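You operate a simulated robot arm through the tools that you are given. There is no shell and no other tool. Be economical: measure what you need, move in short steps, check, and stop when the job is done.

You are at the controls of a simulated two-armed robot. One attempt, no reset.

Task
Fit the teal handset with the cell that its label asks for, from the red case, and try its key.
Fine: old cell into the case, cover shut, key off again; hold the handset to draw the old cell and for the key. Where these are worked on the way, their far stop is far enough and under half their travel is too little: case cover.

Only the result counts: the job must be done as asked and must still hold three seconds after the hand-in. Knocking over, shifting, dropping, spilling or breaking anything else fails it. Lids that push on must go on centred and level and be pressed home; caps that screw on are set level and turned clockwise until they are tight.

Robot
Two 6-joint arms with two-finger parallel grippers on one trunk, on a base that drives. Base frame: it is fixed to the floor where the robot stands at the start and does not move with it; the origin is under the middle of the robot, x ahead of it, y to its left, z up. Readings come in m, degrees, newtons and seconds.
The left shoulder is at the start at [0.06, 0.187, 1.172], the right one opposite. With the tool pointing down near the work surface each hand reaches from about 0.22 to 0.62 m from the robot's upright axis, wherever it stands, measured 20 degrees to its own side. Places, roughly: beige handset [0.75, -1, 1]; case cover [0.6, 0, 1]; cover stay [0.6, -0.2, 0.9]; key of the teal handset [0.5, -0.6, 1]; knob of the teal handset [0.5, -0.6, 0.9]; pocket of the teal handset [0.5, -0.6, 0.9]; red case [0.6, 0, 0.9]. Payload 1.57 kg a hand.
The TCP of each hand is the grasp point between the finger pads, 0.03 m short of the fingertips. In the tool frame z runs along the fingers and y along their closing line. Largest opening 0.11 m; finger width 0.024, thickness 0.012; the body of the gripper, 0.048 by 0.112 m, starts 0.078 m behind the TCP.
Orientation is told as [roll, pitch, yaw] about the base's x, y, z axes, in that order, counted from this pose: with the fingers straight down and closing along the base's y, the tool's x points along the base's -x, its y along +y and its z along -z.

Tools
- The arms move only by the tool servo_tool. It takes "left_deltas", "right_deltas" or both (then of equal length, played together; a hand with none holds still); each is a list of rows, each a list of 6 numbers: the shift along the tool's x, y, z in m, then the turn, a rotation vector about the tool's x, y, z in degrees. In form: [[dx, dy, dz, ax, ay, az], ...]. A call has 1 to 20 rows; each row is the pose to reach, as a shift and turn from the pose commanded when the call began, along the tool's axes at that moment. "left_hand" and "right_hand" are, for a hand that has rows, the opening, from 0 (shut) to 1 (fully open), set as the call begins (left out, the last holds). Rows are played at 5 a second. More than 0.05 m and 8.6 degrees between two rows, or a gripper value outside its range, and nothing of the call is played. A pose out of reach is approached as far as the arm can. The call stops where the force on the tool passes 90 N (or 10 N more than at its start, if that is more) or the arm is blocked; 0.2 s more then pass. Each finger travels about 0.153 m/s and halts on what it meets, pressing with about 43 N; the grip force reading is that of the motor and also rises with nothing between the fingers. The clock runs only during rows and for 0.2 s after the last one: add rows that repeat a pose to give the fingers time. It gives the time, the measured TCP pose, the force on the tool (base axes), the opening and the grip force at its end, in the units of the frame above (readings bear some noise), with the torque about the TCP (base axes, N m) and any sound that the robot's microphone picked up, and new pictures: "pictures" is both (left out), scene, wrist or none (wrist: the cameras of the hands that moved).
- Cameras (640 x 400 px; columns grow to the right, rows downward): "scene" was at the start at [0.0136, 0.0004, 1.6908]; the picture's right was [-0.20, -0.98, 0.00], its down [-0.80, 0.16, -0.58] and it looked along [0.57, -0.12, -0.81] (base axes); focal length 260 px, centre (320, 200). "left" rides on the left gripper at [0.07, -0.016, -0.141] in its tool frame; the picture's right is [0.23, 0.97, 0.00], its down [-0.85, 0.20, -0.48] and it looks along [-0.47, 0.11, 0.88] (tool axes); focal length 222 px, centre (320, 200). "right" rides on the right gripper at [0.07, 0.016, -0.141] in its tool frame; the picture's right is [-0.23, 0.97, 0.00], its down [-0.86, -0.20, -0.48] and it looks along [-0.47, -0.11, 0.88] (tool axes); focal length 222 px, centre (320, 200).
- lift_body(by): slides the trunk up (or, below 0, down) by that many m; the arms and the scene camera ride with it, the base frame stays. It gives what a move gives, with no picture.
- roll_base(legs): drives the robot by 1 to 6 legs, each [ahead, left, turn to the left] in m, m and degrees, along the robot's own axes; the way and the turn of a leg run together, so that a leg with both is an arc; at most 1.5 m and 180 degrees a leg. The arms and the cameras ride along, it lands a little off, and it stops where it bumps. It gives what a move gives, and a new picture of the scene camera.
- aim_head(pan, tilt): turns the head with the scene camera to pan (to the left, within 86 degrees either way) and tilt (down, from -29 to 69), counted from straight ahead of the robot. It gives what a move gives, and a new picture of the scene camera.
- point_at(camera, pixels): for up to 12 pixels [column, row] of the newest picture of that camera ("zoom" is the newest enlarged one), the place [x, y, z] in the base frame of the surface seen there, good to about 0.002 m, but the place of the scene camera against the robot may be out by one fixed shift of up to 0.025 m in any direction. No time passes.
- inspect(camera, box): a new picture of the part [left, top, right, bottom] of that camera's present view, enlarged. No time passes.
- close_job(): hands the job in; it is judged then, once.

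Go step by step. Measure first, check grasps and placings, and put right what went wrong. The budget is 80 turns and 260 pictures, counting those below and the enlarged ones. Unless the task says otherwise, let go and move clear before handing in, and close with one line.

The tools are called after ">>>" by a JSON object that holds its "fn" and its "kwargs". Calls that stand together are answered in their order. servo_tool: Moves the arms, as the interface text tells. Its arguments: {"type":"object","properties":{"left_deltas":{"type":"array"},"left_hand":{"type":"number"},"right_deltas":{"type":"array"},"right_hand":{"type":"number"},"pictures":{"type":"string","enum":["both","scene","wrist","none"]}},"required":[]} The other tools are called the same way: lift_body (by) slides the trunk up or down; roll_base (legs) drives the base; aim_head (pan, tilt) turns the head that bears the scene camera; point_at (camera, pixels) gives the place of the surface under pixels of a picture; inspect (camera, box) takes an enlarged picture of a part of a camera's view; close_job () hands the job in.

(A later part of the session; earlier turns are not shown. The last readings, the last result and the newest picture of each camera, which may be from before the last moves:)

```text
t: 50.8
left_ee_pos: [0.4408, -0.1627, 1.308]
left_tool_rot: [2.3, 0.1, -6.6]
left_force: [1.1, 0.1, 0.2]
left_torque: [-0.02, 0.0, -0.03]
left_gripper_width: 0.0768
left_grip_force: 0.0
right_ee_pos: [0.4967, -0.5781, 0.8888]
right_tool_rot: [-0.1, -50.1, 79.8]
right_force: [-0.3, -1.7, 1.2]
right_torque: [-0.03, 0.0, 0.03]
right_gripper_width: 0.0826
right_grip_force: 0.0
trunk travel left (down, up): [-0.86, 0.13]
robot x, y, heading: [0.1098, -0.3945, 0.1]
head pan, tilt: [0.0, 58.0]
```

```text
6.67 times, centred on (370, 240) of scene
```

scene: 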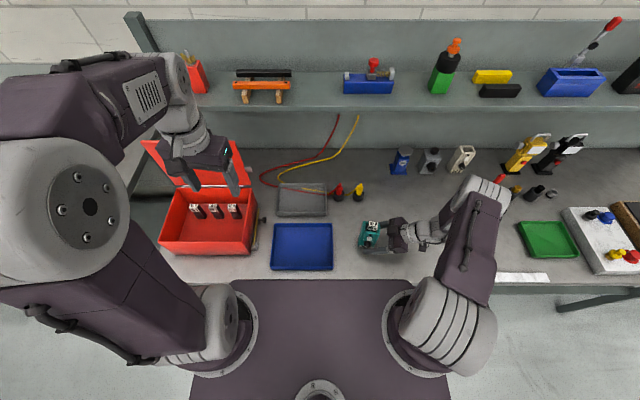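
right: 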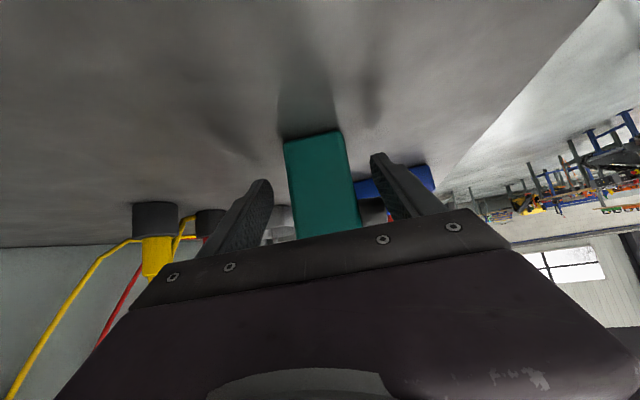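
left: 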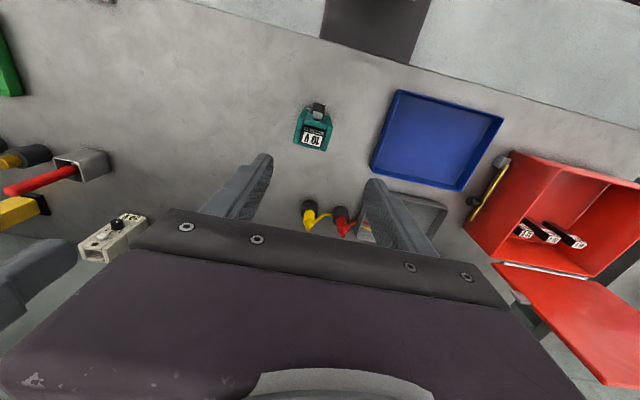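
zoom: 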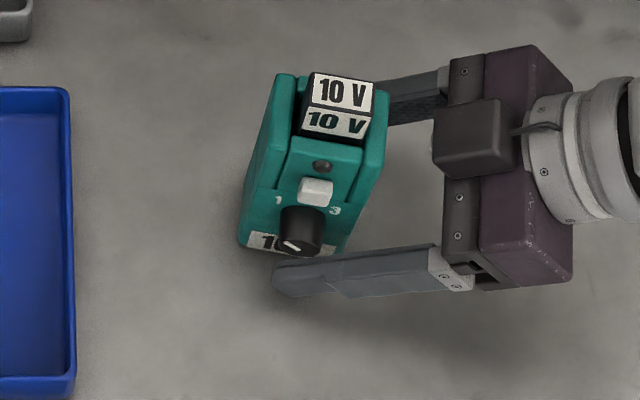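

The fingers straddle the handset below the knob. Closing the right hand.

>>> {"fn": "servo_tool", "kwargs": {"right_deltas": [[0, 0, 0, 0, 0, 0], [0, 0, 0, 0, 0, 0], [0, 0, 0, 0, 0, 0], [0, 0, 0, 0, 0, 0]], "right_hand": 0, "pictures": "none"}}

>>> {"fn": "inspect", "kwargs": {"camera": "scene", "box": [330, 210, 410, 270]}}

>>> {"fn": "point_at", "kwargs": {"camera": "zoom", "pixels": [[322, 78], [368, 88], [362, 107], [315, 98], [340, 92], [272, 110], [375, 145], [315, 148], [330, 168], [318, 190], [300, 230], [360, 200]]}}

```text
t: 51.8
left_ee_pos: [0.4405, -0.1624, 1.3094]
left_tool_rot: [2.4, 0.0, -6.6]
left_force: [0.3, 0.6, 0.2]
left_torque: [0.03, 0.0, -0.03]
left_gripper_width: 0.0771
left_grip_force: 0.1
right_ee_pos: [0.4963, -0.5778, 0.8915]
right_tool_rot: [-0.1, -50.1, 79.9]
right_force: [-0.7, 1.4, 1.1]
right_torque: [0.16, 0.07, -0.01]
right_gripper_width: 0.0436
right_grip_force: 42.9
trunk travel left (down, up): [-0.86, 0.13]
robot x, y, heading: [0.1093, -0.3916, 0.1]
head pan, tilt: [0.0, 58.0]
```

```text
6.67 times, centred on (370, 240) of scene
```

zoom: 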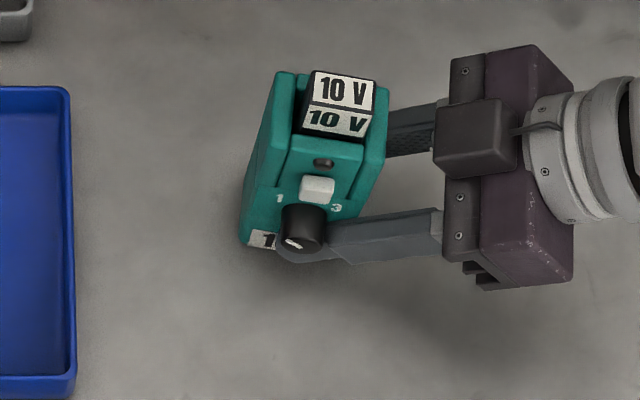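

```text
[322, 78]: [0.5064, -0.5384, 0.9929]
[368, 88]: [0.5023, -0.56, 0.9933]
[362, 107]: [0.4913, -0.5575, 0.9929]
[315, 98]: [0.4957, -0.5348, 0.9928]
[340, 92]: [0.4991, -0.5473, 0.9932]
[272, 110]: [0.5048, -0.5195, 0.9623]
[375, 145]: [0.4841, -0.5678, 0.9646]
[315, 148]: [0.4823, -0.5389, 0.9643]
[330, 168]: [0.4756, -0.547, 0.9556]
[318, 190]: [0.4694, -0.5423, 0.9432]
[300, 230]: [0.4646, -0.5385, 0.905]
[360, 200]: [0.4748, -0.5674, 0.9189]
```

The handset is held (width 0.0436), with the cell top at about [0.499,−0.562,1.009]. I'll bring the left hand above it, yawed −10.

>>> {"fn": "servo_tool", "kwargs": {"left_deltas": [[-0.0104, -0.0399, 0.01, 0.3, 0, 0.4], [-0.0208, -0.0798, 0.02, 0.5, 0, 0.7], [-0.0312, -0.1197, 0.03, 0.8, 0, 1.1], [-0.0416, -0.1596, 0.045, 1, 0, 1.4], [-0.052, -0.1995, 0.065, 1.2, 0, 1.7], [-0.0624, -0.2394, 0.085, 1.5, 0, 2], [-0.0728, -0.2793, 0.105, 1.7, 0, 2.4], [-0.0832, -0.319, 0.13, 2, 0, 2.8], [-0.0936, -0.359, 0.155, 2.2, 0, 3.1], [-0.104, -0.399, 0.175, 2.4, 0, 3.4], [-0.104, -0.399, 0.1994, 2.4, 0, 3.4], [-0.104, -0.399, 0.1994, 2.4, 0, 3.4]], "left_hand": 0.55}}

>>> {"fn": "inspect", "kwargs": {"camera": "left", "box": [260, 110, 400, 240]}}

```text
t: 54.4
left_ee_pos: [0.5004, -0.5619, 1.0937]
left_tool_rot: [0.0, 0.2, -10.1]
left_force: [0.0, -0.2, 0.0]
left_torque: [0.03, -0.02, -0.01]
left_gripper_width: 0.0604
left_grip_force: 0.0
right_ee_pos: [0.4963, -0.5784, 0.8908]
right_tool_rot: [-0.1, -50.1, 79.9]
right_force: [0.0, 0.7, 4.0]
right_torque: [0.02, 0.12, -0.08]
right_gripper_width: 0.0438
right_grip_force: 43.2
trunk travel left (down, up): [-0.86, 0.13]
robot x, y, heading: [0.1069, -0.3898, 0.1]
head pan, tilt: [0.0, 58.0]
```

scene: 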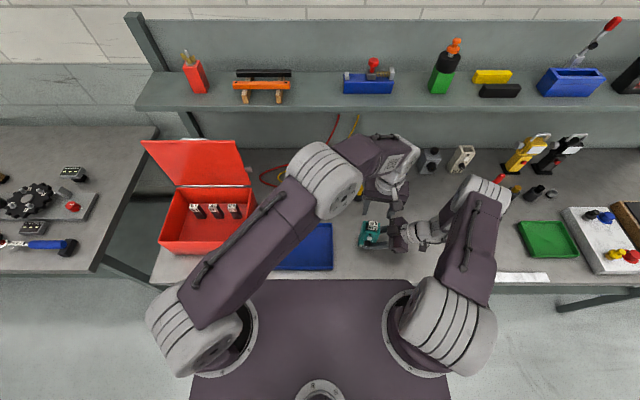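
left: 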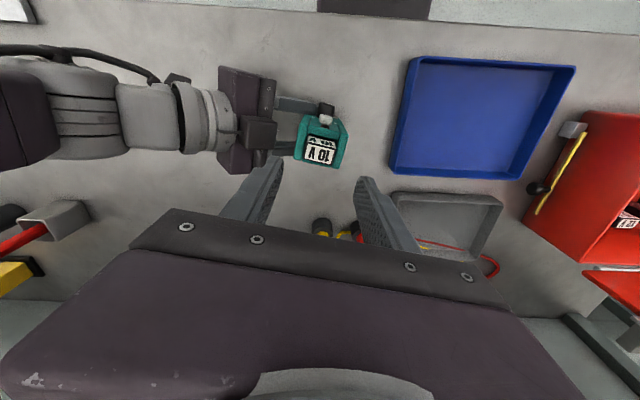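

```text
3.08 times, centred on (330, 175) of left
```

zoom: 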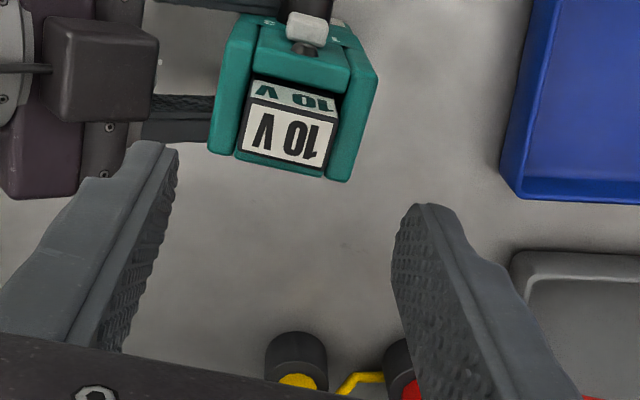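

I'll measure the cell's top face with the accurate wrist camera.

>>> {"fn": "point_at", "kwargs": {"camera": "zoom", "pixels": [[254, 107], [330, 125], [319, 161], [244, 145], [287, 135], [225, 120], [350, 150], [300, 70], [305, 30]]}}

```text
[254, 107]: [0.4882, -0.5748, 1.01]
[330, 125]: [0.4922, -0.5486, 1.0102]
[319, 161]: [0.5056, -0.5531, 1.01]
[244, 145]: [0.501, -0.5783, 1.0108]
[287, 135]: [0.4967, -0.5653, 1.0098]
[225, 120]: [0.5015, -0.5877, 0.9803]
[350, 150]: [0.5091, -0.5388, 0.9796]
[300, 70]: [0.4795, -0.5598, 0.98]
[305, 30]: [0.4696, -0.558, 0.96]
```

The cell centre is (0.4968,−0.5637) with its top at z 1.010. I'll lower the left hand onto it and grip.

>>> {"fn": "servo_tool", "kwargs": {"left_deltas": [[0.0032, -0.0024, 0.04, 0, 0, 0], [0.0032, -0.0024, 0.0785, 0, 0, 0], [0.0032, -0.0024, 0.0785, 0, 0, 0]], "pictures": "none"}}

>>> {"fn": "servo_tool", "kwargs": {"left_deltas": [[0, 0, 0, 0, 0, 0], [0, 0, 0, 0, 0, 0], [0, 0, 0, 0, 0, 0]], "left_hand": 0, "pictures": "wrist"}}

```text
t: 55.2
left_ee_pos: [0.4953, -0.5634, 1.0141]
left_tool_rot: [0.0, 0.1, -9.9]
left_force: [0.0, 0.0, -0.9]
left_torque: [-0.01, 0.0, -0.01]
left_gripper_width: 0.0605
left_grip_force: 0.1
right_ee_pos: [0.4955, -0.5796, 0.8907]
right_tool_rot: [-0.2, -50.1, 79.9]
right_force: [-0.1, -0.8, 4.5]
right_torque: [0.04, 0.15, 0.02]
right_gripper_width: 0.0437
right_grip_force: 43.3
trunk travel left (down, up): [-0.86, 0.13]
robot x, y, heading: [0.1091, -0.3904, 0.1]
head pan, tilt: [0.0, 58.0]
```

```text
t: 56.0
left_ee_pos: [0.4949, -0.563, 1.0149]
left_tool_rot: [0.1, 0.2, -10.0]
left_force: [0.1, -0.3, -0.1]
left_torque: [-0.03, 0.02, 0.02]
left_gripper_width: 0.031
left_grip_force: 40.3
right_ee_pos: [0.4964, -0.5793, 0.8907]
right_tool_rot: [-0.2, -50.1, 79.9]
right_force: [1.1, -1.0, 5.1]
right_torque: [0.01, 0.18, -0.01]
right_gripper_width: 0.0435
right_grip_force: 43.0
trunk travel left (down, up): [-0.86, 0.13]
robot x, y, heading: [0.1049, -0.3907, 0.1]
head pan, tilt: [0.0, 58.0]
```

left: 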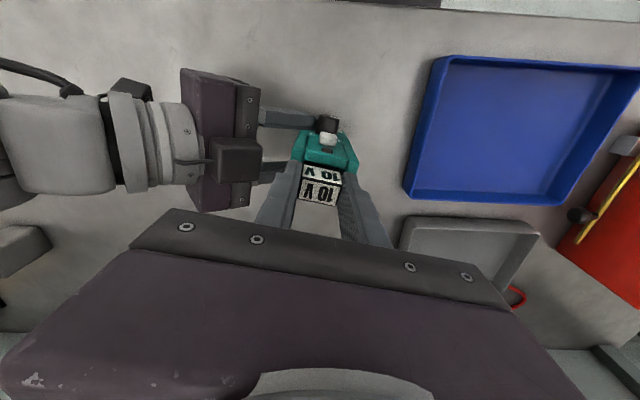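

The cell is gripped (width 0.031). Now I'll draw it straight up while the right hand holds.

>>> {"fn": "servo_tool", "kwargs": {"left_deltas": [[0, 0, -0.01, 0, 0, 0], [0, 0, -0.02, 0, 0, 0], [0, 0, -0.035, 0, 0, 0], [0, 0, -0.055, 0, 0, 0], [0, 0, -0.08, 0, 0, 0], [0, 0, -0.11, 0, 0, 0]]}}

>>> {"fn": "inspect", "kwargs": {"camera": "left", "box": [250, 80, 400, 240]}}

```text
t: 57.4
left_ee_pos: [0.4962, -0.5657, 1.1242]
left_tool_rot: [0.0, 0.1, -10.0]
left_force: [-0.6, -1.1, -1.6]
left_torque: [0.0, -0.01, 0.0]
left_gripper_width: 0.0313
left_grip_force: 39.9
right_ee_pos: [0.4951, -0.5793, 0.8916]
right_tool_rot: [-0.2, -50.2, 79.9]
right_force: [0.8, -1.2, 6.4]
right_torque: [0.03, 0.12, -0.04]
right_gripper_width: 0.0436
right_grip_force: 42.7
trunk travel left (down, up): [-0.86, 0.13]
robot x, y, heading: [0.1054, -0.3967, 0.1]
head pan, tilt: [0.0, 58.0]
```

scene: 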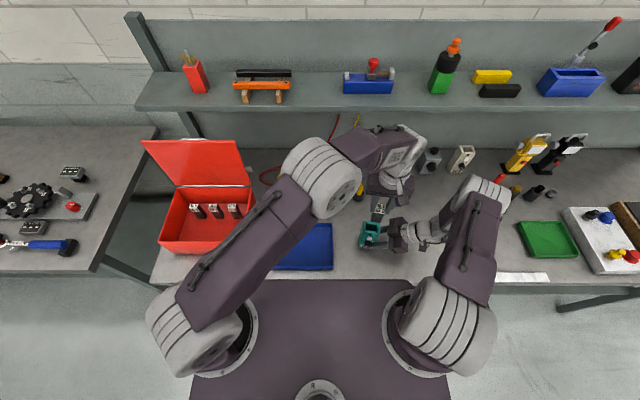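
left: 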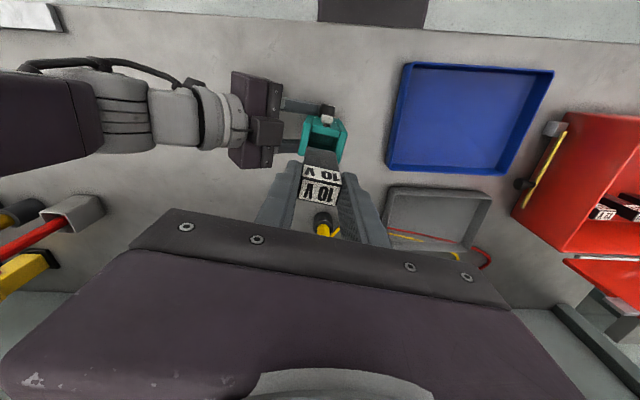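

```text
2.50 times, centred on (325, 160) of left
```

zoom: 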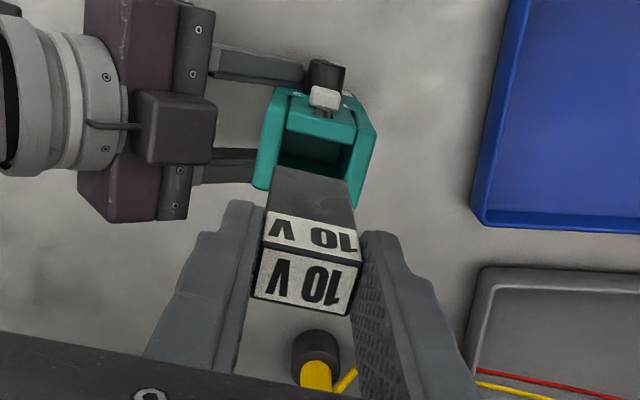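

The 10 V cell is out and the handset is held steady. I'll carry the cell over the case's free front area.

>>> {"fn": "servo_tool", "kwargs": {"left_deltas": [[0.0054, 0.0458, -0.003, 0, 0, 0], [0.0108, 0.0915, -0.006, 0, 0, -1], [0.0162, 0.1373, -0.006, 0, 0, -2], [0.0216, 0.1831, -0.006, 0, 0, -3], [0.027, 0.2289, -0.006, 0, 0, -4], [0.0325, 0.2746, -0.006, 0, 0, -5], [0.0379, 0.3204, -0.006, 0, 0, -6], [0.0433, 0.3662, -0.006, 0, 0, -7], [0.0487, 0.412, -0.006, 0, 0, -8], [0.0541, 0.4577, -0.006, 0, 0, -9], [0.0595, 0.5035, -0.006, 0, 0, -10], [0.0595, 0.5035, -0.006, 0, 0, -10]]}}

>>> {"fn": "inspect", "kwargs": {"camera": "left", "box": [240, 60, 460, 250]}}

```text
t: 60.0
left_ee_pos: [0.5268, -0.0601, 1.1298]
left_tool_rot: [0.0, 0.1, 0.0]
left_force: [-0.5, 0.1, -0.3]
left_torque: [0.02, -0.04, 0.02]
left_gripper_width: 0.0311
left_grip_force: 40.1
right_ee_pos: [0.4953, -0.5778, 0.8911]
right_tool_rot: [-0.1, -50.1, 79.9]
right_force: [0.5, 2.1, 4.0]
right_torque: [0.03, 0.0, -0.01]
right_gripper_width: 0.044
right_grip_force: 43.0
trunk travel left (down, up): [-0.86, 0.13]
robot x, y, heading: [0.1069, -0.3923, 0.1]
head pan, tilt: [0.0, 58.0]
```

scene: 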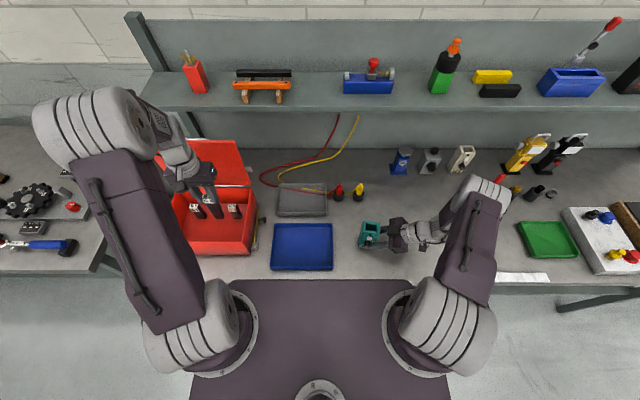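
left: 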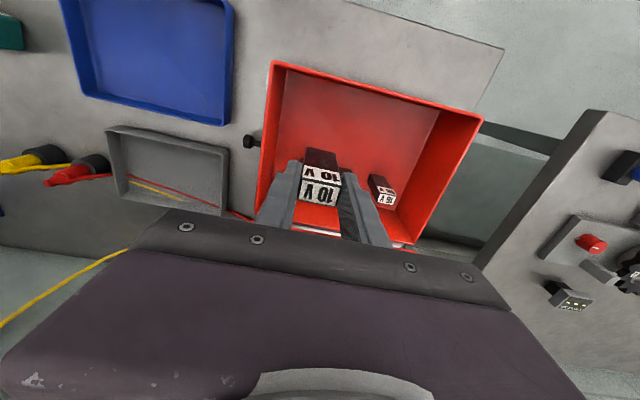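

```text
2.11 times, centred on (350, 155) of left
```

zoom: 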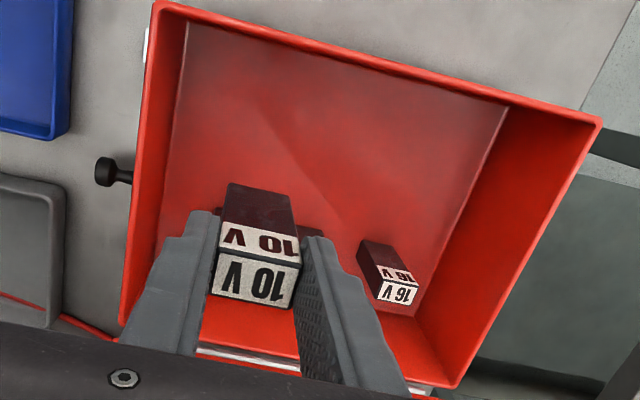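

The cell is over free floor at the front right of the case. I'll lower it to the floor.

>>> {"fn": "servo_tool", "kwargs": {"left_deltas": [[0.01, 0, 0.04, 0, 0, 0], [0.01, 0, 0.08, 0, 0, 0], [0.01, 0, 0.12, 0, 0, 0], [0.01, 0, 0.15, 0, 0, 0], [0.01, 0, 0.17, 0, 0, 0], [0.01, 0, 0.1785, 0, 0, 0], [0.01, 0, 0.1785, 0, 0, 0]], "pictures": "wrist"}}

```text
t: 61.6
left_ee_pos: [0.5143, -0.0592, 0.9514]
left_tool_rot: [0.0, 0.2, 0.0]
left_force: [-0.5, -0.3, -0.6]
left_torque: [0.01, -0.02, 0.01]
left_gripper_width: 0.031
left_grip_force: 40.2
right_ee_pos: [0.4953, -0.5786, 0.8913]
right_tool_rot: [-0.2, -50.1, 79.8]
right_force: [-1.3, -0.2, 3.6]
right_torque: [0.05, 0.14, 0.03]
right_gripper_width: 0.0438
right_grip_force: 43.4
trunk travel left (down, up): [-0.86, 0.13]
robot x, y, heading: [0.1062, -0.392, 0.2]
head pan, tilt: [0.0, 58.0]
```

left: 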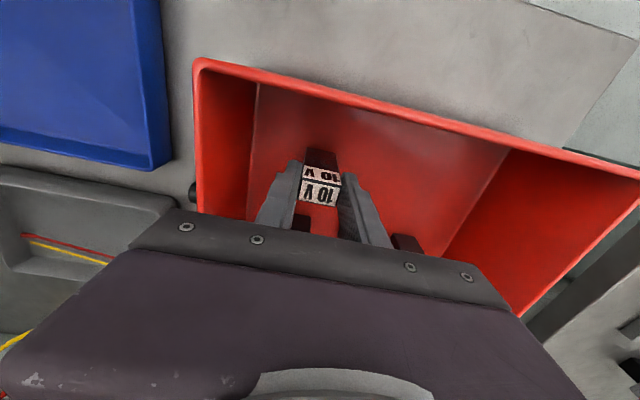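

No contact yet. I'll ease down a few more millimetres, then release and lift.

>>> {"fn": "servo_tool", "kwargs": {"left_deltas": [[0, 0, 0.0015, 0, 0, 0], [0, 0, 0.003, 0, 0, 0], [0, 0, 0.003, 0, 0, 0]], "pictures": "none"}}

>>> {"fn": "servo_tool", "kwargs": {"left_deltas": [[0, 0, 0, 0, 0, 0], [0, 0, 0, 0, 0, 0], [0, 0, -0.03, 0, 0, 0], [0, 0, -0.07, 0, 0, 0], [0, 0, -0.11, 0, 0, 0], [0, 0, -0.15, 0, 0, 0]], "left_hand": 0.5}}

>>> {"fn": "inspect", "kwargs": {"camera": "left", "box": [240, 60, 460, 250]}}

```text
t: 62.4
left_ee_pos: [0.5145, -0.0573, 0.9486]
left_tool_rot: [0.0, 0.2, 0.0]
left_force: [-0.8, 0.6, -1.1]
left_torque: [-0.01, 0.01, 0.03]
left_gripper_width: 0.031
left_grip_force: 39.9
right_ee_pos: [0.4951, -0.5777, 0.8906]
right_tool_rot: [-0.2, -50.2, 79.7]
right_force: [-0.7, -0.2, 3.3]
right_torque: [0.0, 0.14, 0.01]
right_gripper_width: 0.0436
right_grip_force: 42.7
trunk travel left (down, up): [-0.86, 0.13]
robot x, y, heading: [0.1064, -0.3917, -0.1]
head pan, tilt: [0.0, 58.0]
```

```text
t: 63.8
left_ee_pos: [0.5138, -0.0594, 1.1014]
left_tool_rot: [-0.1, 0.1, 0.0]
left_force: [0.1, -0.5, 0.8]
left_torque: [0.0, -0.02, 0.0]
left_gripper_width: 0.0548
left_grip_force: 0.1
right_ee_pos: [0.4964, -0.5799, 0.8915]
right_tool_rot: [-0.2, -50.2, 79.9]
right_force: [-0.9, -0.8, 2.9]
right_torque: [-0.09, 0.16, -0.05]
right_gripper_width: 0.0437
right_grip_force: 42.8
trunk travel left (down, up): [-0.86, 0.13]
robot x, y, heading: [0.1049, -0.3905, -0.0]
head pan, tilt: [0.0, 58.0]
```

scene: 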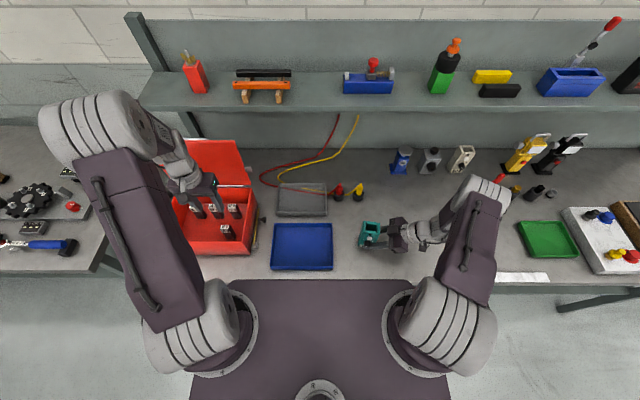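
left: 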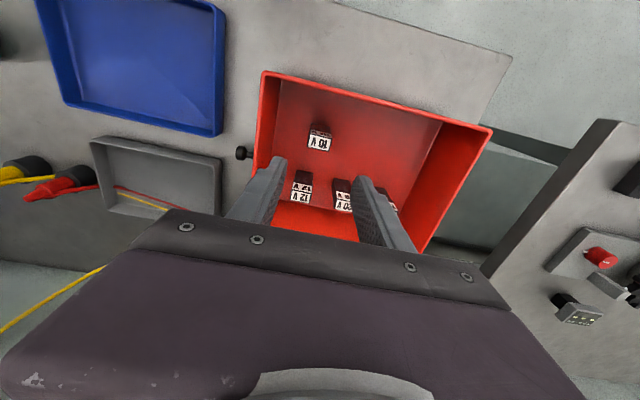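

```text
2.11 times, centred on (350, 155) of left
```

zoom: 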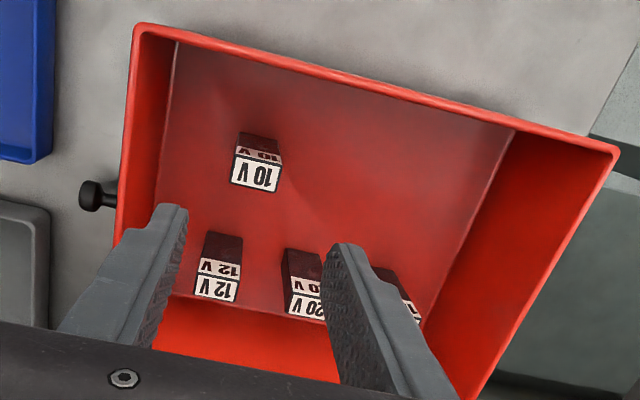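

The old cell stands in the case. I'll move over the 16 V cell at (0.602,0.072).

>>> {"fn": "servo_tool", "kwargs": {"left_deltas": [[-0.022, 0.0325, 0, 0, 0, 0], [-0.044, 0.065, 0, 0, 0, 0], [-0.066, 0.0975, 0, 0, 0, 0], [-0.0877, 0.13, 0, 0, 0, 0], [-0.0877, 0.13, 0.05, 0, 0, 0], [-0.0877, 0.13, 0.05, 0, 0, 0]]}}

>>> {"fn": "inspect", "kwargs": {"camera": "left", "box": [240, 60, 460, 250]}}

```text
t: 65.2
left_ee_pos: [0.6022, 0.0706, 1.0498]
left_tool_rot: [0.0, 0.1, 0.0]
left_force: [-0.3, 0.4, 0.3]
left_torque: [-0.01, 0.02, -0.02]
left_gripper_width: 0.055
left_grip_force: 0.1
right_ee_pos: [0.4964, -0.5788, 0.8914]
right_tool_rot: [-0.1, -50.1, 79.8]
right_force: [0.0, 0.0, 2.9]
right_torque: [0.02, 0.15, -0.05]
right_gripper_width: 0.0439
right_grip_force: 43.2
trunk travel left (down, up): [-0.86, 0.13]
robot x, y, heading: [0.1077, -0.3926, 0.0]
head pan, tilt: [0.0, 58.0]
```

scene: 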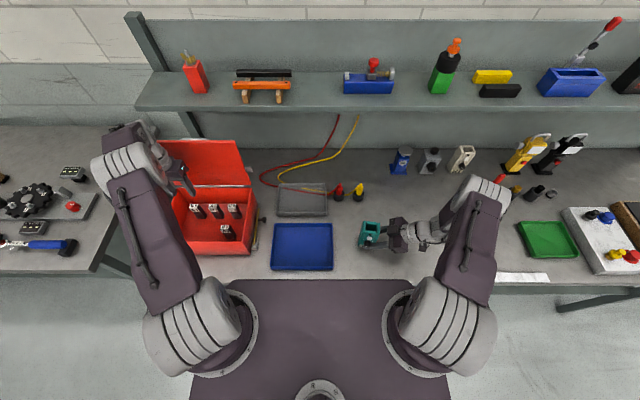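
left: 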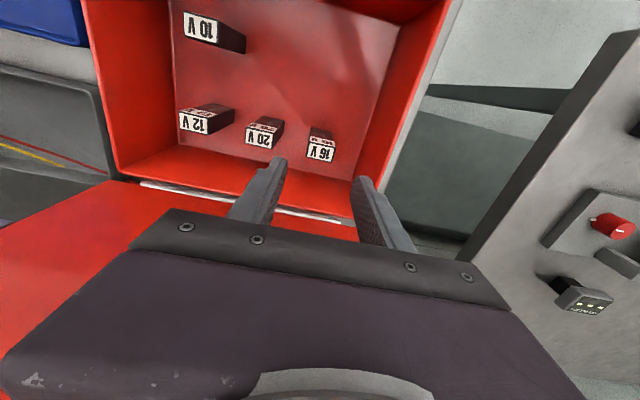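

```text
2.11 times, centred on (350, 155) of left
```

zoom: 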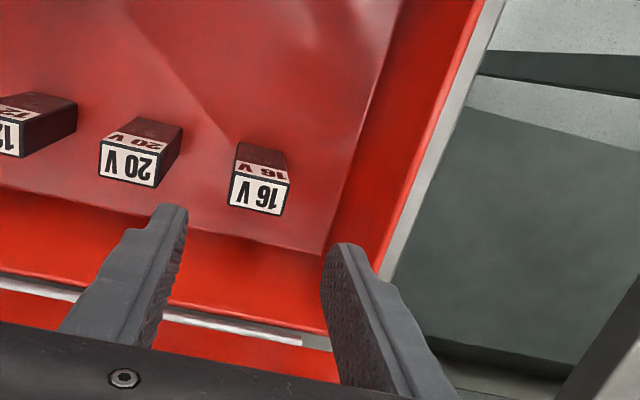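

I'll verify the 16 V cell's top centre against the TCP before descending.

>>> {"fn": "point_at", "kwargs": {"camera": "zoom", "pixels": [[235, 177], [284, 186], [279, 211], [234, 202], [258, 195]]}}

```text
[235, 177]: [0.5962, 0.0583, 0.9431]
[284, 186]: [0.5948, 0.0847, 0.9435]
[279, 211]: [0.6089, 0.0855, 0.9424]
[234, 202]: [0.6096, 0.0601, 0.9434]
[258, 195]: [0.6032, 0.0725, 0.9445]
```

The cell centre is (0.6025,0.0725). I'll descend and grip.

>>> {"fn": "servo_tool", "kwargs": {"left_deltas": [[0, 0.0015, 0.045, 0, 0, 0], [0, 0.0015, 0.085, 0, 0, 0], [0, 0.0015, 0.101, 0, 0, 0], [0, 0.0015, 0.101, 0, 0, 0]], "pictures": "none"}}

>>> {"fn": "servo_tool", "kwargs": {"left_deltas": [[0, 0, 0, 0, 0, 0], [0, 0, 0, 0, 0, 0], [0, 0, 0, 0, 0, 0]], "left_hand": 0, "pictures": "wrist"}}

```text
t: 66.2
left_ee_pos: [0.6019, 0.0735, 0.9477]
left_tool_rot: [0.0, 0.2, 0.0]
left_force: [0.6, 0.0, 0.8]
left_torque: [-0.01, 0.0, 0.0]
left_gripper_width: 0.0552
left_grip_force: 0.1
right_ee_pos: [0.4955, -0.5784, 0.891]
right_tool_rot: [-0.1, -50.1, 79.8]
right_force: [-1.3, -0.7, 2.4]
right_torque: [0.01, 0.15, 0.02]
right_gripper_width: 0.0439
right_grip_force: 43.1
trunk travel left (down, up): [-0.86, 0.13]
robot x, y, heading: [0.1077, -0.391, 0.2]
head pan, tilt: [0.0, 58.0]
```

```text
t: 67.0
left_ee_pos: [0.6022, 0.0728, 0.9475]
left_tool_rot: [0.0, 0.1, 0.0]
left_force: [0.0, -0.5, 0.3]
left_torque: [0.03, -0.03, -0.01]
left_gripper_width: 0.0311
left_grip_force: 40.5
right_ee_pos: [0.4958, -0.5785, 0.8919]
right_tool_rot: [-0.1, -50.1, 79.8]
right_force: [0.0, -0.5, 3.3]
right_torque: [0.03, 0.15, 0.0]
right_gripper_width: 0.0439
right_grip_force: 42.9
trunk travel left (down, up): [-0.86, 0.13]
robot x, y, heading: [0.1094, -0.3912, 0.1]
head pan, tilt: [0.0, 58.0]
```

left: 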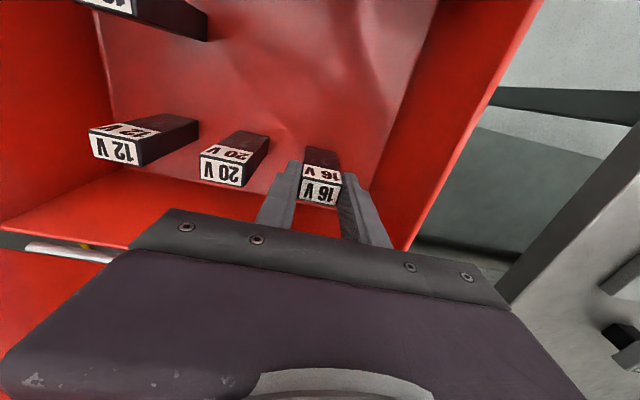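

Gripped. I'll lift the cell out and carry it back above the handset, yawed −10.

>>> {"fn": "servo_tool", "kwargs": {"left_deltas": [[0, 0, -0.04, 0, 0, 0], [0, 0, -0.08, 0, 0, 0], [0, 0, -0.12, 0, 0, 0], [0, 0, -0.16, 0, 0, 0], [0.0076, -0.0454, -0.165, 0, 0, 0.7], [0.0151, -0.0909, -0.17, 0, 0, 1.4], [0.0227, -0.1363, -0.175, 0, 0, 2.1], [0.0303, -0.1817, -0.18, 0, 0, 2.9], [0.0379, -0.2271, -0.185, 0, 0, 3.6], [0.0454, -0.2726, -0.185, 0, 0, 4.3], [0.053, -0.318, -0.185, 0, 0, 5], [0.0606, -0.3634, -0.185, 0, 0, 5.7], [0.0681, -0.4089, -0.185, 0, 0, 6.4], [0.0757, -0.4543, -0.185, 0, 0, 7.1], [0.0833, -0.4997, -0.185, 0, 0, 7.9], [0.0909, -0.5451, -0.185, 0, 0, 8.6], [0.0984, -0.5906, -0.185, 0, 0, 9.3], [0.106, -0.636, -0.185, 0, 0, 10], [0.106, -0.636, -0.185, 0, 0, 10]]}}

>>> {"fn": "inspect", "kwargs": {"camera": "left", "box": [250, 80, 400, 240]}}

```text
t: 71.0
left_ee_pos: [0.4943, -0.5629, 1.1313]
left_tool_rot: [0.0, 0.0, -10.0]
left_force: [0.7, -0.7, -1.9]
left_torque: [0.01, 0.02, 0.0]
left_gripper_width: 0.0311
left_grip_force: 40.2
right_ee_pos: [0.4955, -0.58, 0.8907]
right_tool_rot: [-0.2, -50.1, 79.9]
right_force: [-0.7, -2.4, 3.4]
right_torque: [0.16, 0.1, 0.08]
right_gripper_width: 0.0435
right_grip_force: 42.5
trunk travel left (down, up): [-0.86, 0.13]
robot x, y, heading: [0.1063, -0.3922, 0.1]
head pan, tilt: [0.0, 58.0]
```

scene: 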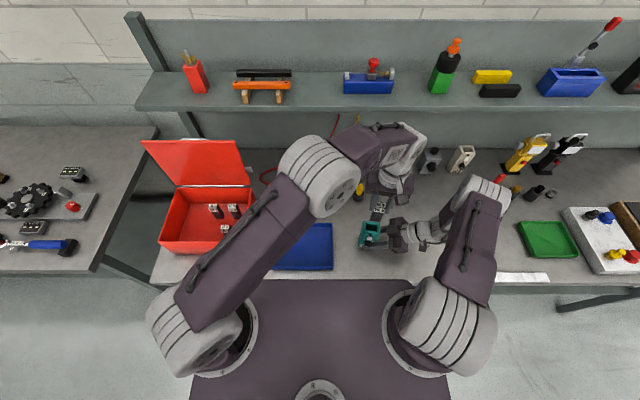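
left: 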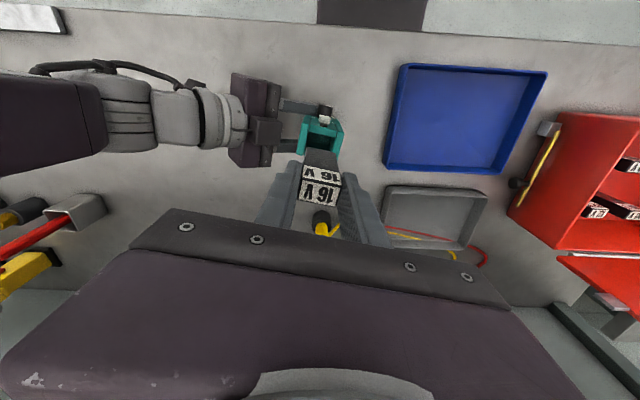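

```text
2.50 times, centred on (325, 160) of left
```

zoom: 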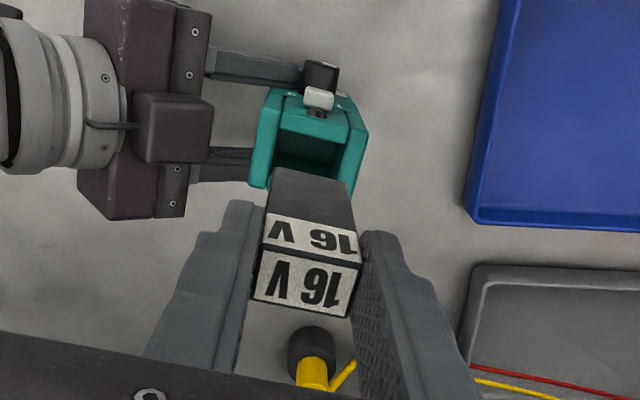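

I'll measure the handset's walls and the held cell's top to align them.

>>> {"fn": "point_at", "kwargs": {"camera": "zoom", "pixels": [[262, 130], [258, 175], [355, 140], [352, 185], [312, 128], [270, 252], [357, 268], [345, 310], [260, 293], [308, 280], [280, 125], [345, 135]]}}

```text
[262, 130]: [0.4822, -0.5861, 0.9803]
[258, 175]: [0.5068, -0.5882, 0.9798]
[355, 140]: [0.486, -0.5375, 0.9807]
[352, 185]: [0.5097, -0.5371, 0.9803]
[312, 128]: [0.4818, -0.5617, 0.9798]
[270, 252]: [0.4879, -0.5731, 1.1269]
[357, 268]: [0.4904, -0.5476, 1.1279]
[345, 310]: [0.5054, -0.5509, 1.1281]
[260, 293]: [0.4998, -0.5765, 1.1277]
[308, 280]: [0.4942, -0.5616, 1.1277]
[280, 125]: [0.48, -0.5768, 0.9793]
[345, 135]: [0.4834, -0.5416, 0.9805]
```

The cell needs a shift of (+0.9,−1.7) mm to match the pocket. I'll align it and begin lowering slowly.

>>> {"fn": "servo_tool", "kwargs": {"left_deltas": [[-0.0012, -0.0015, 0.03, 0, 0, 0], [-0.0012, -0.0015, 0.056, 0, 0, 0], [-0.0012, -0.0015, 0.064, 0, 0, 0], [-0.0012, -0.0015, 0.068, 0, 0, 0], [-0.0012, -0.0015, 0.072, 0, 0, 0]], "pictures": "wrist"}}

>>> {"fn": "inspect", "kwargs": {"camera": "scene", "box": [345, 200, 405, 260]}}

```text
t: 72.2
left_ee_pos: [0.4976, -0.5644, 1.0633]
left_tool_rot: [-0.1, -0.3, -9.9]
left_force: [0.6, 2.9, 35.0]
left_torque: [-0.45, -0.17, 0.05]
left_gripper_width: 0.0314
left_grip_force: 40.2
right_ee_pos: [0.4955, -0.5803, 0.8906]
right_tool_rot: [-0.2, -49.9, 80.0]
right_force: [4.0, -4.2, -11.4]
right_torque: [-0.16, 0.1, -0.04]
right_gripper_width: 0.0436
right_grip_force: 43.4
trunk travel left (down, up): [-0.86, 0.13]
robot x, y, heading: [0.109, -0.3891, -0.1]
head pan, tilt: [0.0, 58.0]
```

left: 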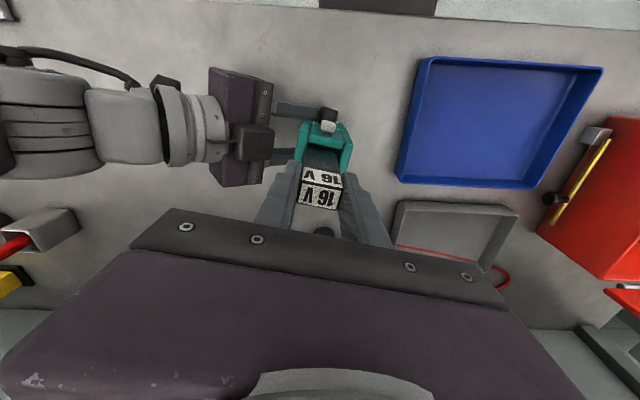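

```text
6.67 times, centred on (375, 230) of scene
```

zoom: 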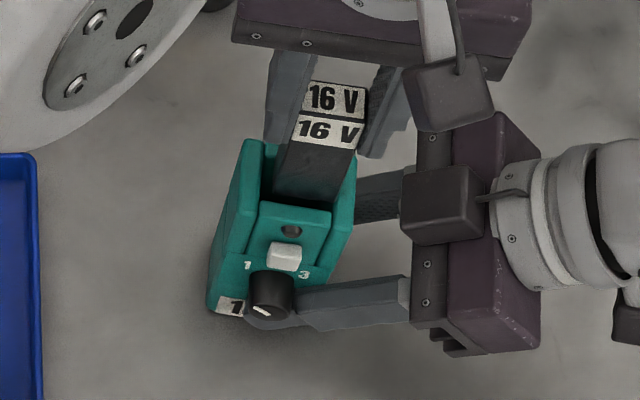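

There's 35 N of contact at z 1.063, and the torque says the cell's −y edge is catching the right wall. I'll back up slightly, shift +1.5 mm in y and try again.

>>> {"fn": "servo_tool", "kwargs": {"left_deltas": [[0, 0.0008, -0.01, 0, 0, 0], [0, 0.0015, -0.01, 0, 0, 0], [0, 0.0015, -0.003, 0, 0, 0], [0, 0.0015, 0.001, 0, 0, 0], [0, 0.0015, 0.004, 0, 0, 0]], "pictures": "none"}}

```text
t: 73.4
left_ee_pos: [0.4963, -0.5626, 1.0576]
left_tool_rot: [0.0, 0.1, -10.0]
left_force: [0.1, 0.1, -0.5]
left_torque: [-0.04, 0.02, -0.03]
left_gripper_width: 0.0308
left_grip_force: 39.8
right_ee_pos: [0.4958, -0.5784, 0.8918]
right_tool_rot: [-0.1, -50.1, 79.8]
right_force: [0.0, 1.1, 2.9]
right_torque: [-0.07, 0.0, 0.01]
right_gripper_width: 0.0437
right_grip_force: 43.5
trunk travel left (down, up): [-0.86, 0.13]
robot x, y, heading: [0.106, -0.3898, 0.3]
head pan, tilt: [0.0, 58.0]
```

It slides in freely now. I'll continue down.

>>> {"fn": "servo_tool", "kwargs": {"left_deltas": [[0, 0, 0.01, 0, 0, 0], [0, 0, 0.02, 0, 0, 0], [0, 0, 0.03, 0, 0, 0], [0, 0, 0.037, 0, 0, 0], [0, 0, 0.042, 0, 0, 0]], "pictures": "wrist"}}

```text
t: 74.6
left_ee_pos: [0.4964, -0.5625, 1.0156]
left_tool_rot: [0.0, 0.1, -10.0]
left_force: [0.9, -0.8, -1.8]
left_torque: [-0.02, 0.01, -0.01]
left_gripper_width: 0.031
left_grip_force: 40.5
right_ee_pos: [0.4958, -0.5786, 0.8926]
right_tool_rot: [-0.1, -50.1, 79.8]
right_force: [1.1, 2.7, 4.9]
right_torque: [-0.02, 0.05, -0.01]
right_gripper_width: 0.0437
right_grip_force: 43.0
trunk travel left (down, up): [-0.86, 0.13]
robot x, y, heading: [0.1096, -0.3938, 0.3]
head pan, tilt: [0.0, 58.0]
```

left: 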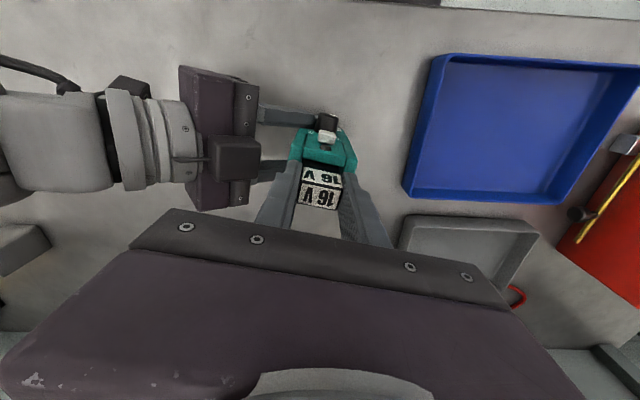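

Nearly seated. I'll go 3 mm more, release and lift a little, then press down on the top with the fingers shut.

>>> {"fn": "servo_tool", "kwargs": {"left_deltas": [[0, 0, 0.0015, 0, 0, 0], [0, 0, 0.0028, 0, 0, 0], [0, 0, 0.0028, 0, 0, 0]], "pictures": "none"}}

>>> {"fn": "servo_tool", "kwargs": {"left_deltas": [[0, 0, 0, 0, 0, 0], [0, 0, 0, 0, 0, 0], [0, 0, -0.03, 0, 0, 0], [0, 0, -0.06, 0, 0, 0], [0, 0, -0.06, 0, 0, 0]], "left_hand": 0.5, "pictures": "wrist"}}

>>> {"fn": "inspect", "kwargs": {"camera": "left", "box": [250, 80, 400, 240]}}

```text
t: 75.4
left_ee_pos: [0.4967, -0.5629, 1.0122]
left_tool_rot: [0.0, 0.1, -10.0]
left_force: [0.1, -0.1, -4.6]
left_torque: [0.03, -0.01, 0.03]
left_gripper_width: 0.0312
left_grip_force: 39.4
right_ee_pos: [0.4953, -0.5789, 0.8913]
right_tool_rot: [-0.1, -50.0, 79.9]
right_force: [0.2, 2.0, 7.5]
right_torque: [0.04, 0.14, -0.02]
right_gripper_width: 0.0436
right_grip_force: 42.8
trunk travel left (down, up): [-0.86, 0.13]
robot x, y, heading: [0.1111, -0.3921, 0.0]
head pan, tilt: [0.0, 58.0]
```

```text
t: 76.6
left_ee_pos: [0.4965, -0.5625, 1.0717]
left_tool_rot: [0.0, 0.1, -10.1]
left_force: [0.4, -0.1, 0.5]
left_torque: [0.01, 0.01, 0.01]
left_gripper_width: 0.0549
left_grip_force: 0.2
right_ee_pos: [0.4955, -0.5778, 0.8904]
right_tool_rot: [-0.2, -50.1, 80.0]
right_force: [0.0, 0.2, 5.3]
right_torque: [-0.11, 0.1, 0.01]
right_gripper_width: 0.0438
right_grip_force: 43.4
trunk travel left (down, up): [-0.86, 0.13]
robot x, y, heading: [0.1087, -0.3913, 0.1]
head pan, tilt: [0.0, 58.0]
```

left: 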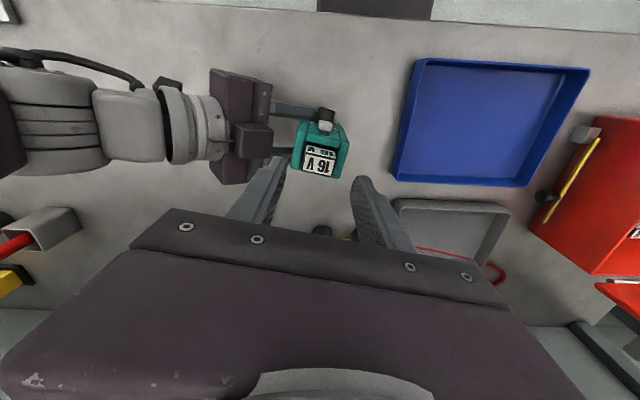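

```text
2.50 times, centred on (325, 160) of left
```

zoom: 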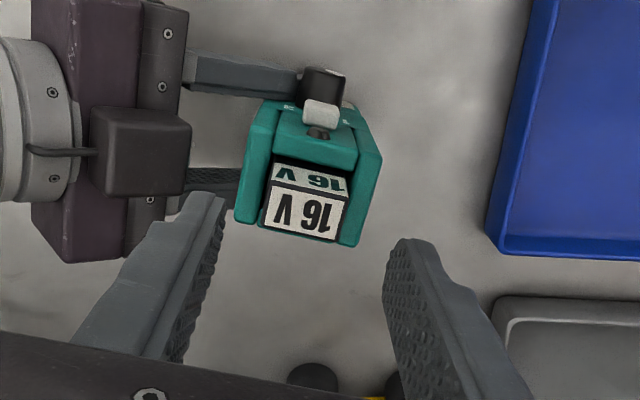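

The 16 V cell is in. I'll measure its top and the key, then press it home with shut fingers.

>>> {"fn": "point_at", "kwargs": {"camera": "zoom", "pixels": [[275, 190], [342, 203], [333, 233], [268, 222], [303, 212], [322, 108], [322, 120], [305, 110], [340, 112], [318, 133], [315, 145], [322, 80]]}}

>>> {"fn": "servo_tool", "kwargs": {"left_deltas": [[0, 0, 0, 0, 0, 0], [0, 0, 0.02, 0, 0, 0], [0, 0, 0.028, 0, 0, 0], [0, 0, 0.032, 0, 0, 0], [0, 0, 0.035, 0, 0, 0], [0, 0, 0.037, 0, 0, 0]], "left_hand": 0, "pictures": "none"}}

```text
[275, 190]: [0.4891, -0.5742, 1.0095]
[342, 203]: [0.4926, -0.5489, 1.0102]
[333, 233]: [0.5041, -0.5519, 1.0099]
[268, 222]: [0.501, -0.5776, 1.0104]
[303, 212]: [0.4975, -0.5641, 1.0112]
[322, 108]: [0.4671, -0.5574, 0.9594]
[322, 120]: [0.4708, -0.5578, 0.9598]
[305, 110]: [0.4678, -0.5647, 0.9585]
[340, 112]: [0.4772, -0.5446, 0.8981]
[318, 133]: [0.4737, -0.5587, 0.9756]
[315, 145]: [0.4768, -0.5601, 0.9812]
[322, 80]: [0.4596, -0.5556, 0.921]
```

```text
t: 78.0
left_ee_pos: [0.4976, -0.5623, 1.0375]
left_tool_rot: [-0.3, -0.2, -10.0]
left_force: [-4.4, 7.0, 47.5]
left_torque: [0.29, 0.26, -0.02]
left_gripper_width: 0.0
left_grip_force: 21.0
right_ee_pos: [0.495, -0.5789, 0.8911]
right_tool_rot: [-0.2, -49.8, 79.8]
right_force: [10.7, -3.9, -18.3]
right_torque: [0.85, 0.51, -0.23]
right_gripper_width: 0.0434
right_grip_force: 43.1
trunk travel left (down, up): [-0.86, 0.13]
robot x, y, heading: [0.1061, -0.3904, 0.1]
head pan, tilt: [0.0, 58.0]
```

The cell is seated (top z 1.010, pressed with 47 N). Next I'll bring the shut left fingers, pointing down, in front of the key at z≈0.955.

>>> {"fn": "servo_tool", "kwargs": {"left_deltas": [[0, 0, -0.02, 0, 0, 0], [0, 0, -0.045, 0, 0, 0], [0.035, -0.001, -0.045, 0, 0, 0], [0.07, -0.001, -0.04, 0, 0, 0], [0.07, -0.001, 0, 0, 0, 0], [0.07, -0.001, 0.035, 0, 0, 0], [0.07, -0.001, 0.0597, 0, 0, 0], [0.07, -0.001, 0.0597, 0, 0, 0]]}}

>>> {"fn": "inspect", "kwargs": {"camera": "scene", "box": [345, 200, 405, 260]}}

>>> {"fn": "inspect", "kwargs": {"camera": "left", "box": [230, 100, 410, 260]}}

```text
t: 79.8
left_ee_pos: [0.4276, -0.5521, 0.9751]
left_tool_rot: [0.1, 0.2, -10.1]
left_force: [0.4, 0.4, 0.7]
left_torque: [0.0, 0.0, 0.01]
left_gripper_width: 0.0
left_grip_force: 21.4
right_ee_pos: [0.4953, -0.5782, 0.8921]
right_tool_rot: [-0.3, -50.0, 79.9]
right_force: [-2.4, -1.0, 3.2]
right_torque: [-0.1, 0.21, 0.0]
right_gripper_width: 0.0437
right_grip_force: 43.3
trunk travel left (down, up): [-0.86, 0.13]
robot x, y, heading: [0.1081, -0.3885, 0.1]
head pan, tilt: [0.0, 58.0]
```

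scene: 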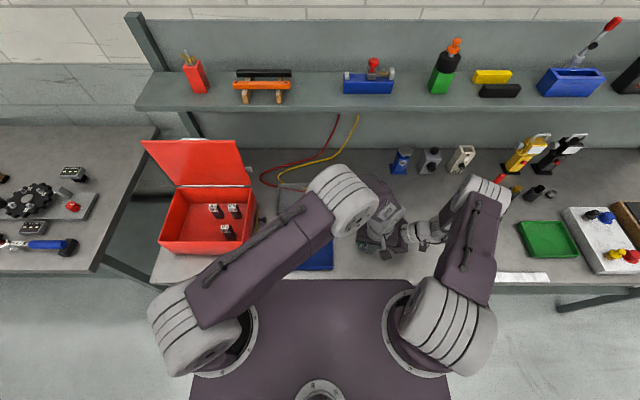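
left: 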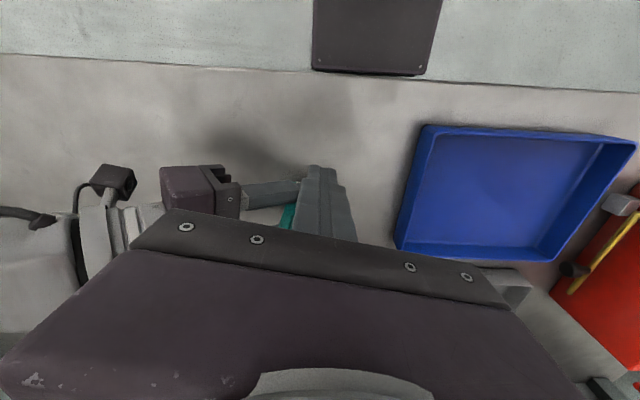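

```text
6.67 times, centred on (375, 230) of scene
```

zoom: 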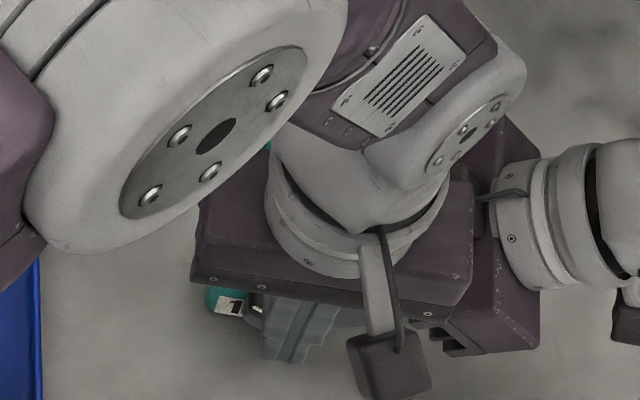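

```text
2.50 times, centred on (320, 180) of left
```

zoom: 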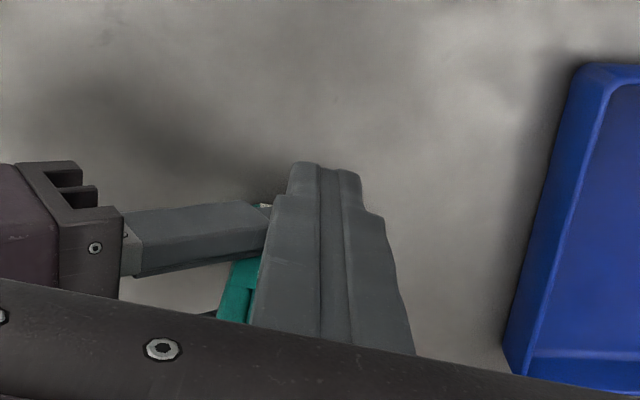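

The fingers are in front of the key. I'll push slowly toward the front face, listening for a click.

>>> {"fn": "servo_tool", "kwargs": {"left_deltas": [[-0.015, 0, 0, 0, 0, 0], [-0.022, 0, 0, 0, 0, 0], [-0.025, 0, 0, 0, 0, 0], [-0.028, 0, 0, 0, 0, 0], [-0.03, 0, 0, 0, 0, 0], [-0.032, 0, 0, 0, 0, 0]], "pictures": "none"}}

```text
t: 81.2
left_ee_pos: [0.4588, -0.556, 0.9738]
left_tool_rot: [0.0, 0.3, -10.0]
left_force: [-3.6, -0.4, 0.8]
left_torque: [-0.03, 0.01, -0.03]
left_gripper_width: 0.0
left_grip_force: 21.2
right_ee_pos: [0.4962, -0.5784, 0.8913]
right_tool_rot: [-0.2, -50.1, 79.9]
right_force: [2.2, 1.2, 2.5]
right_torque: [-0.14, 0.43, -0.11]
right_gripper_width: 0.0439
right_grip_force: 42.9
trunk travel left (down, up): [-0.86, 0.13]
robot x, y, heading: [0.1101, -0.3937, 0.1]
head pan, tilt: [0.0, 58.0]
heard: click
```

A click was heard. I'll withdraw and look at the key and lamp.

>>> {"fn": "servo_tool", "kwargs": {"left_deltas": [[0.02, 0, 0, 0, 0, 0], [0.04, 0, 0, 0, 0, 0], [0.04, 0.01, -0.04, 0, 0, 0], [0.04, 0.05, -0.065, 0, 0, 0], [0.04, 0.095, -0.08, 0, 0, 0], [0.04, 0.14, -0.09, 0, 0, 0], [0.04, 0.185, -0.1, 0, 0, 0], [0.04, 0.22, -0.1, 0, 0, 0]], "pictures": "scene"}}

>>> {"fn": "inspect", "kwargs": {"camera": "scene", "box": [350, 210, 395, 255]}}

```text
t: 83.0
left_ee_pos: [0.4571, -0.3324, 1.0749]
left_tool_rot: [0.0, 0.1, -10.0]
left_force: [1.7, -0.8, -0.3]
left_torque: [-0.01, 0.0, 0.04]
left_gripper_width: 0.0001
left_grip_force: 21.4
right_ee_pos: [0.4951, -0.5793, 0.89]
right_tool_rot: [-0.1, -49.9, 79.7]
right_force: [1.3, -0.5, 4.3]
right_torque: [-0.18, 0.12, 0.02]
right_gripper_width: 0.0438
right_grip_force: 43.4
trunk travel left (down, up): [-0.86, 0.13]
robot x, y, heading: [0.1098, -0.3946, 0.3]
head pan, tilt: [0.0, 58.0]
```

scene: 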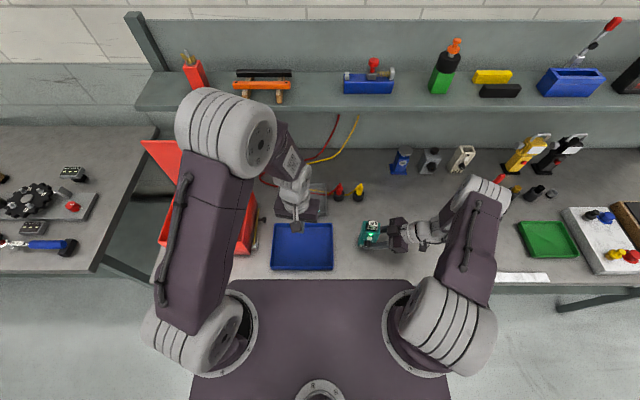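

```text
8.89 times, centred on (372, 232) of scene
```

zoom: 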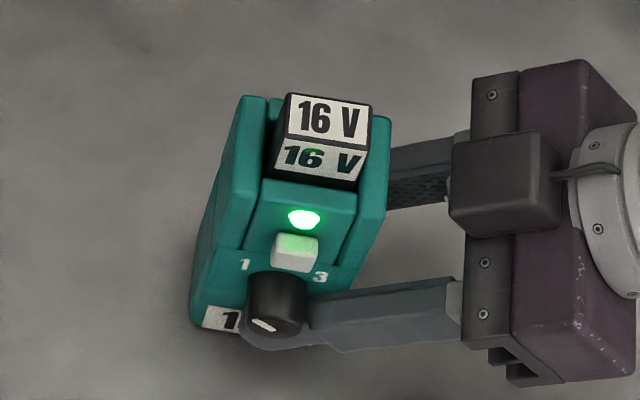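

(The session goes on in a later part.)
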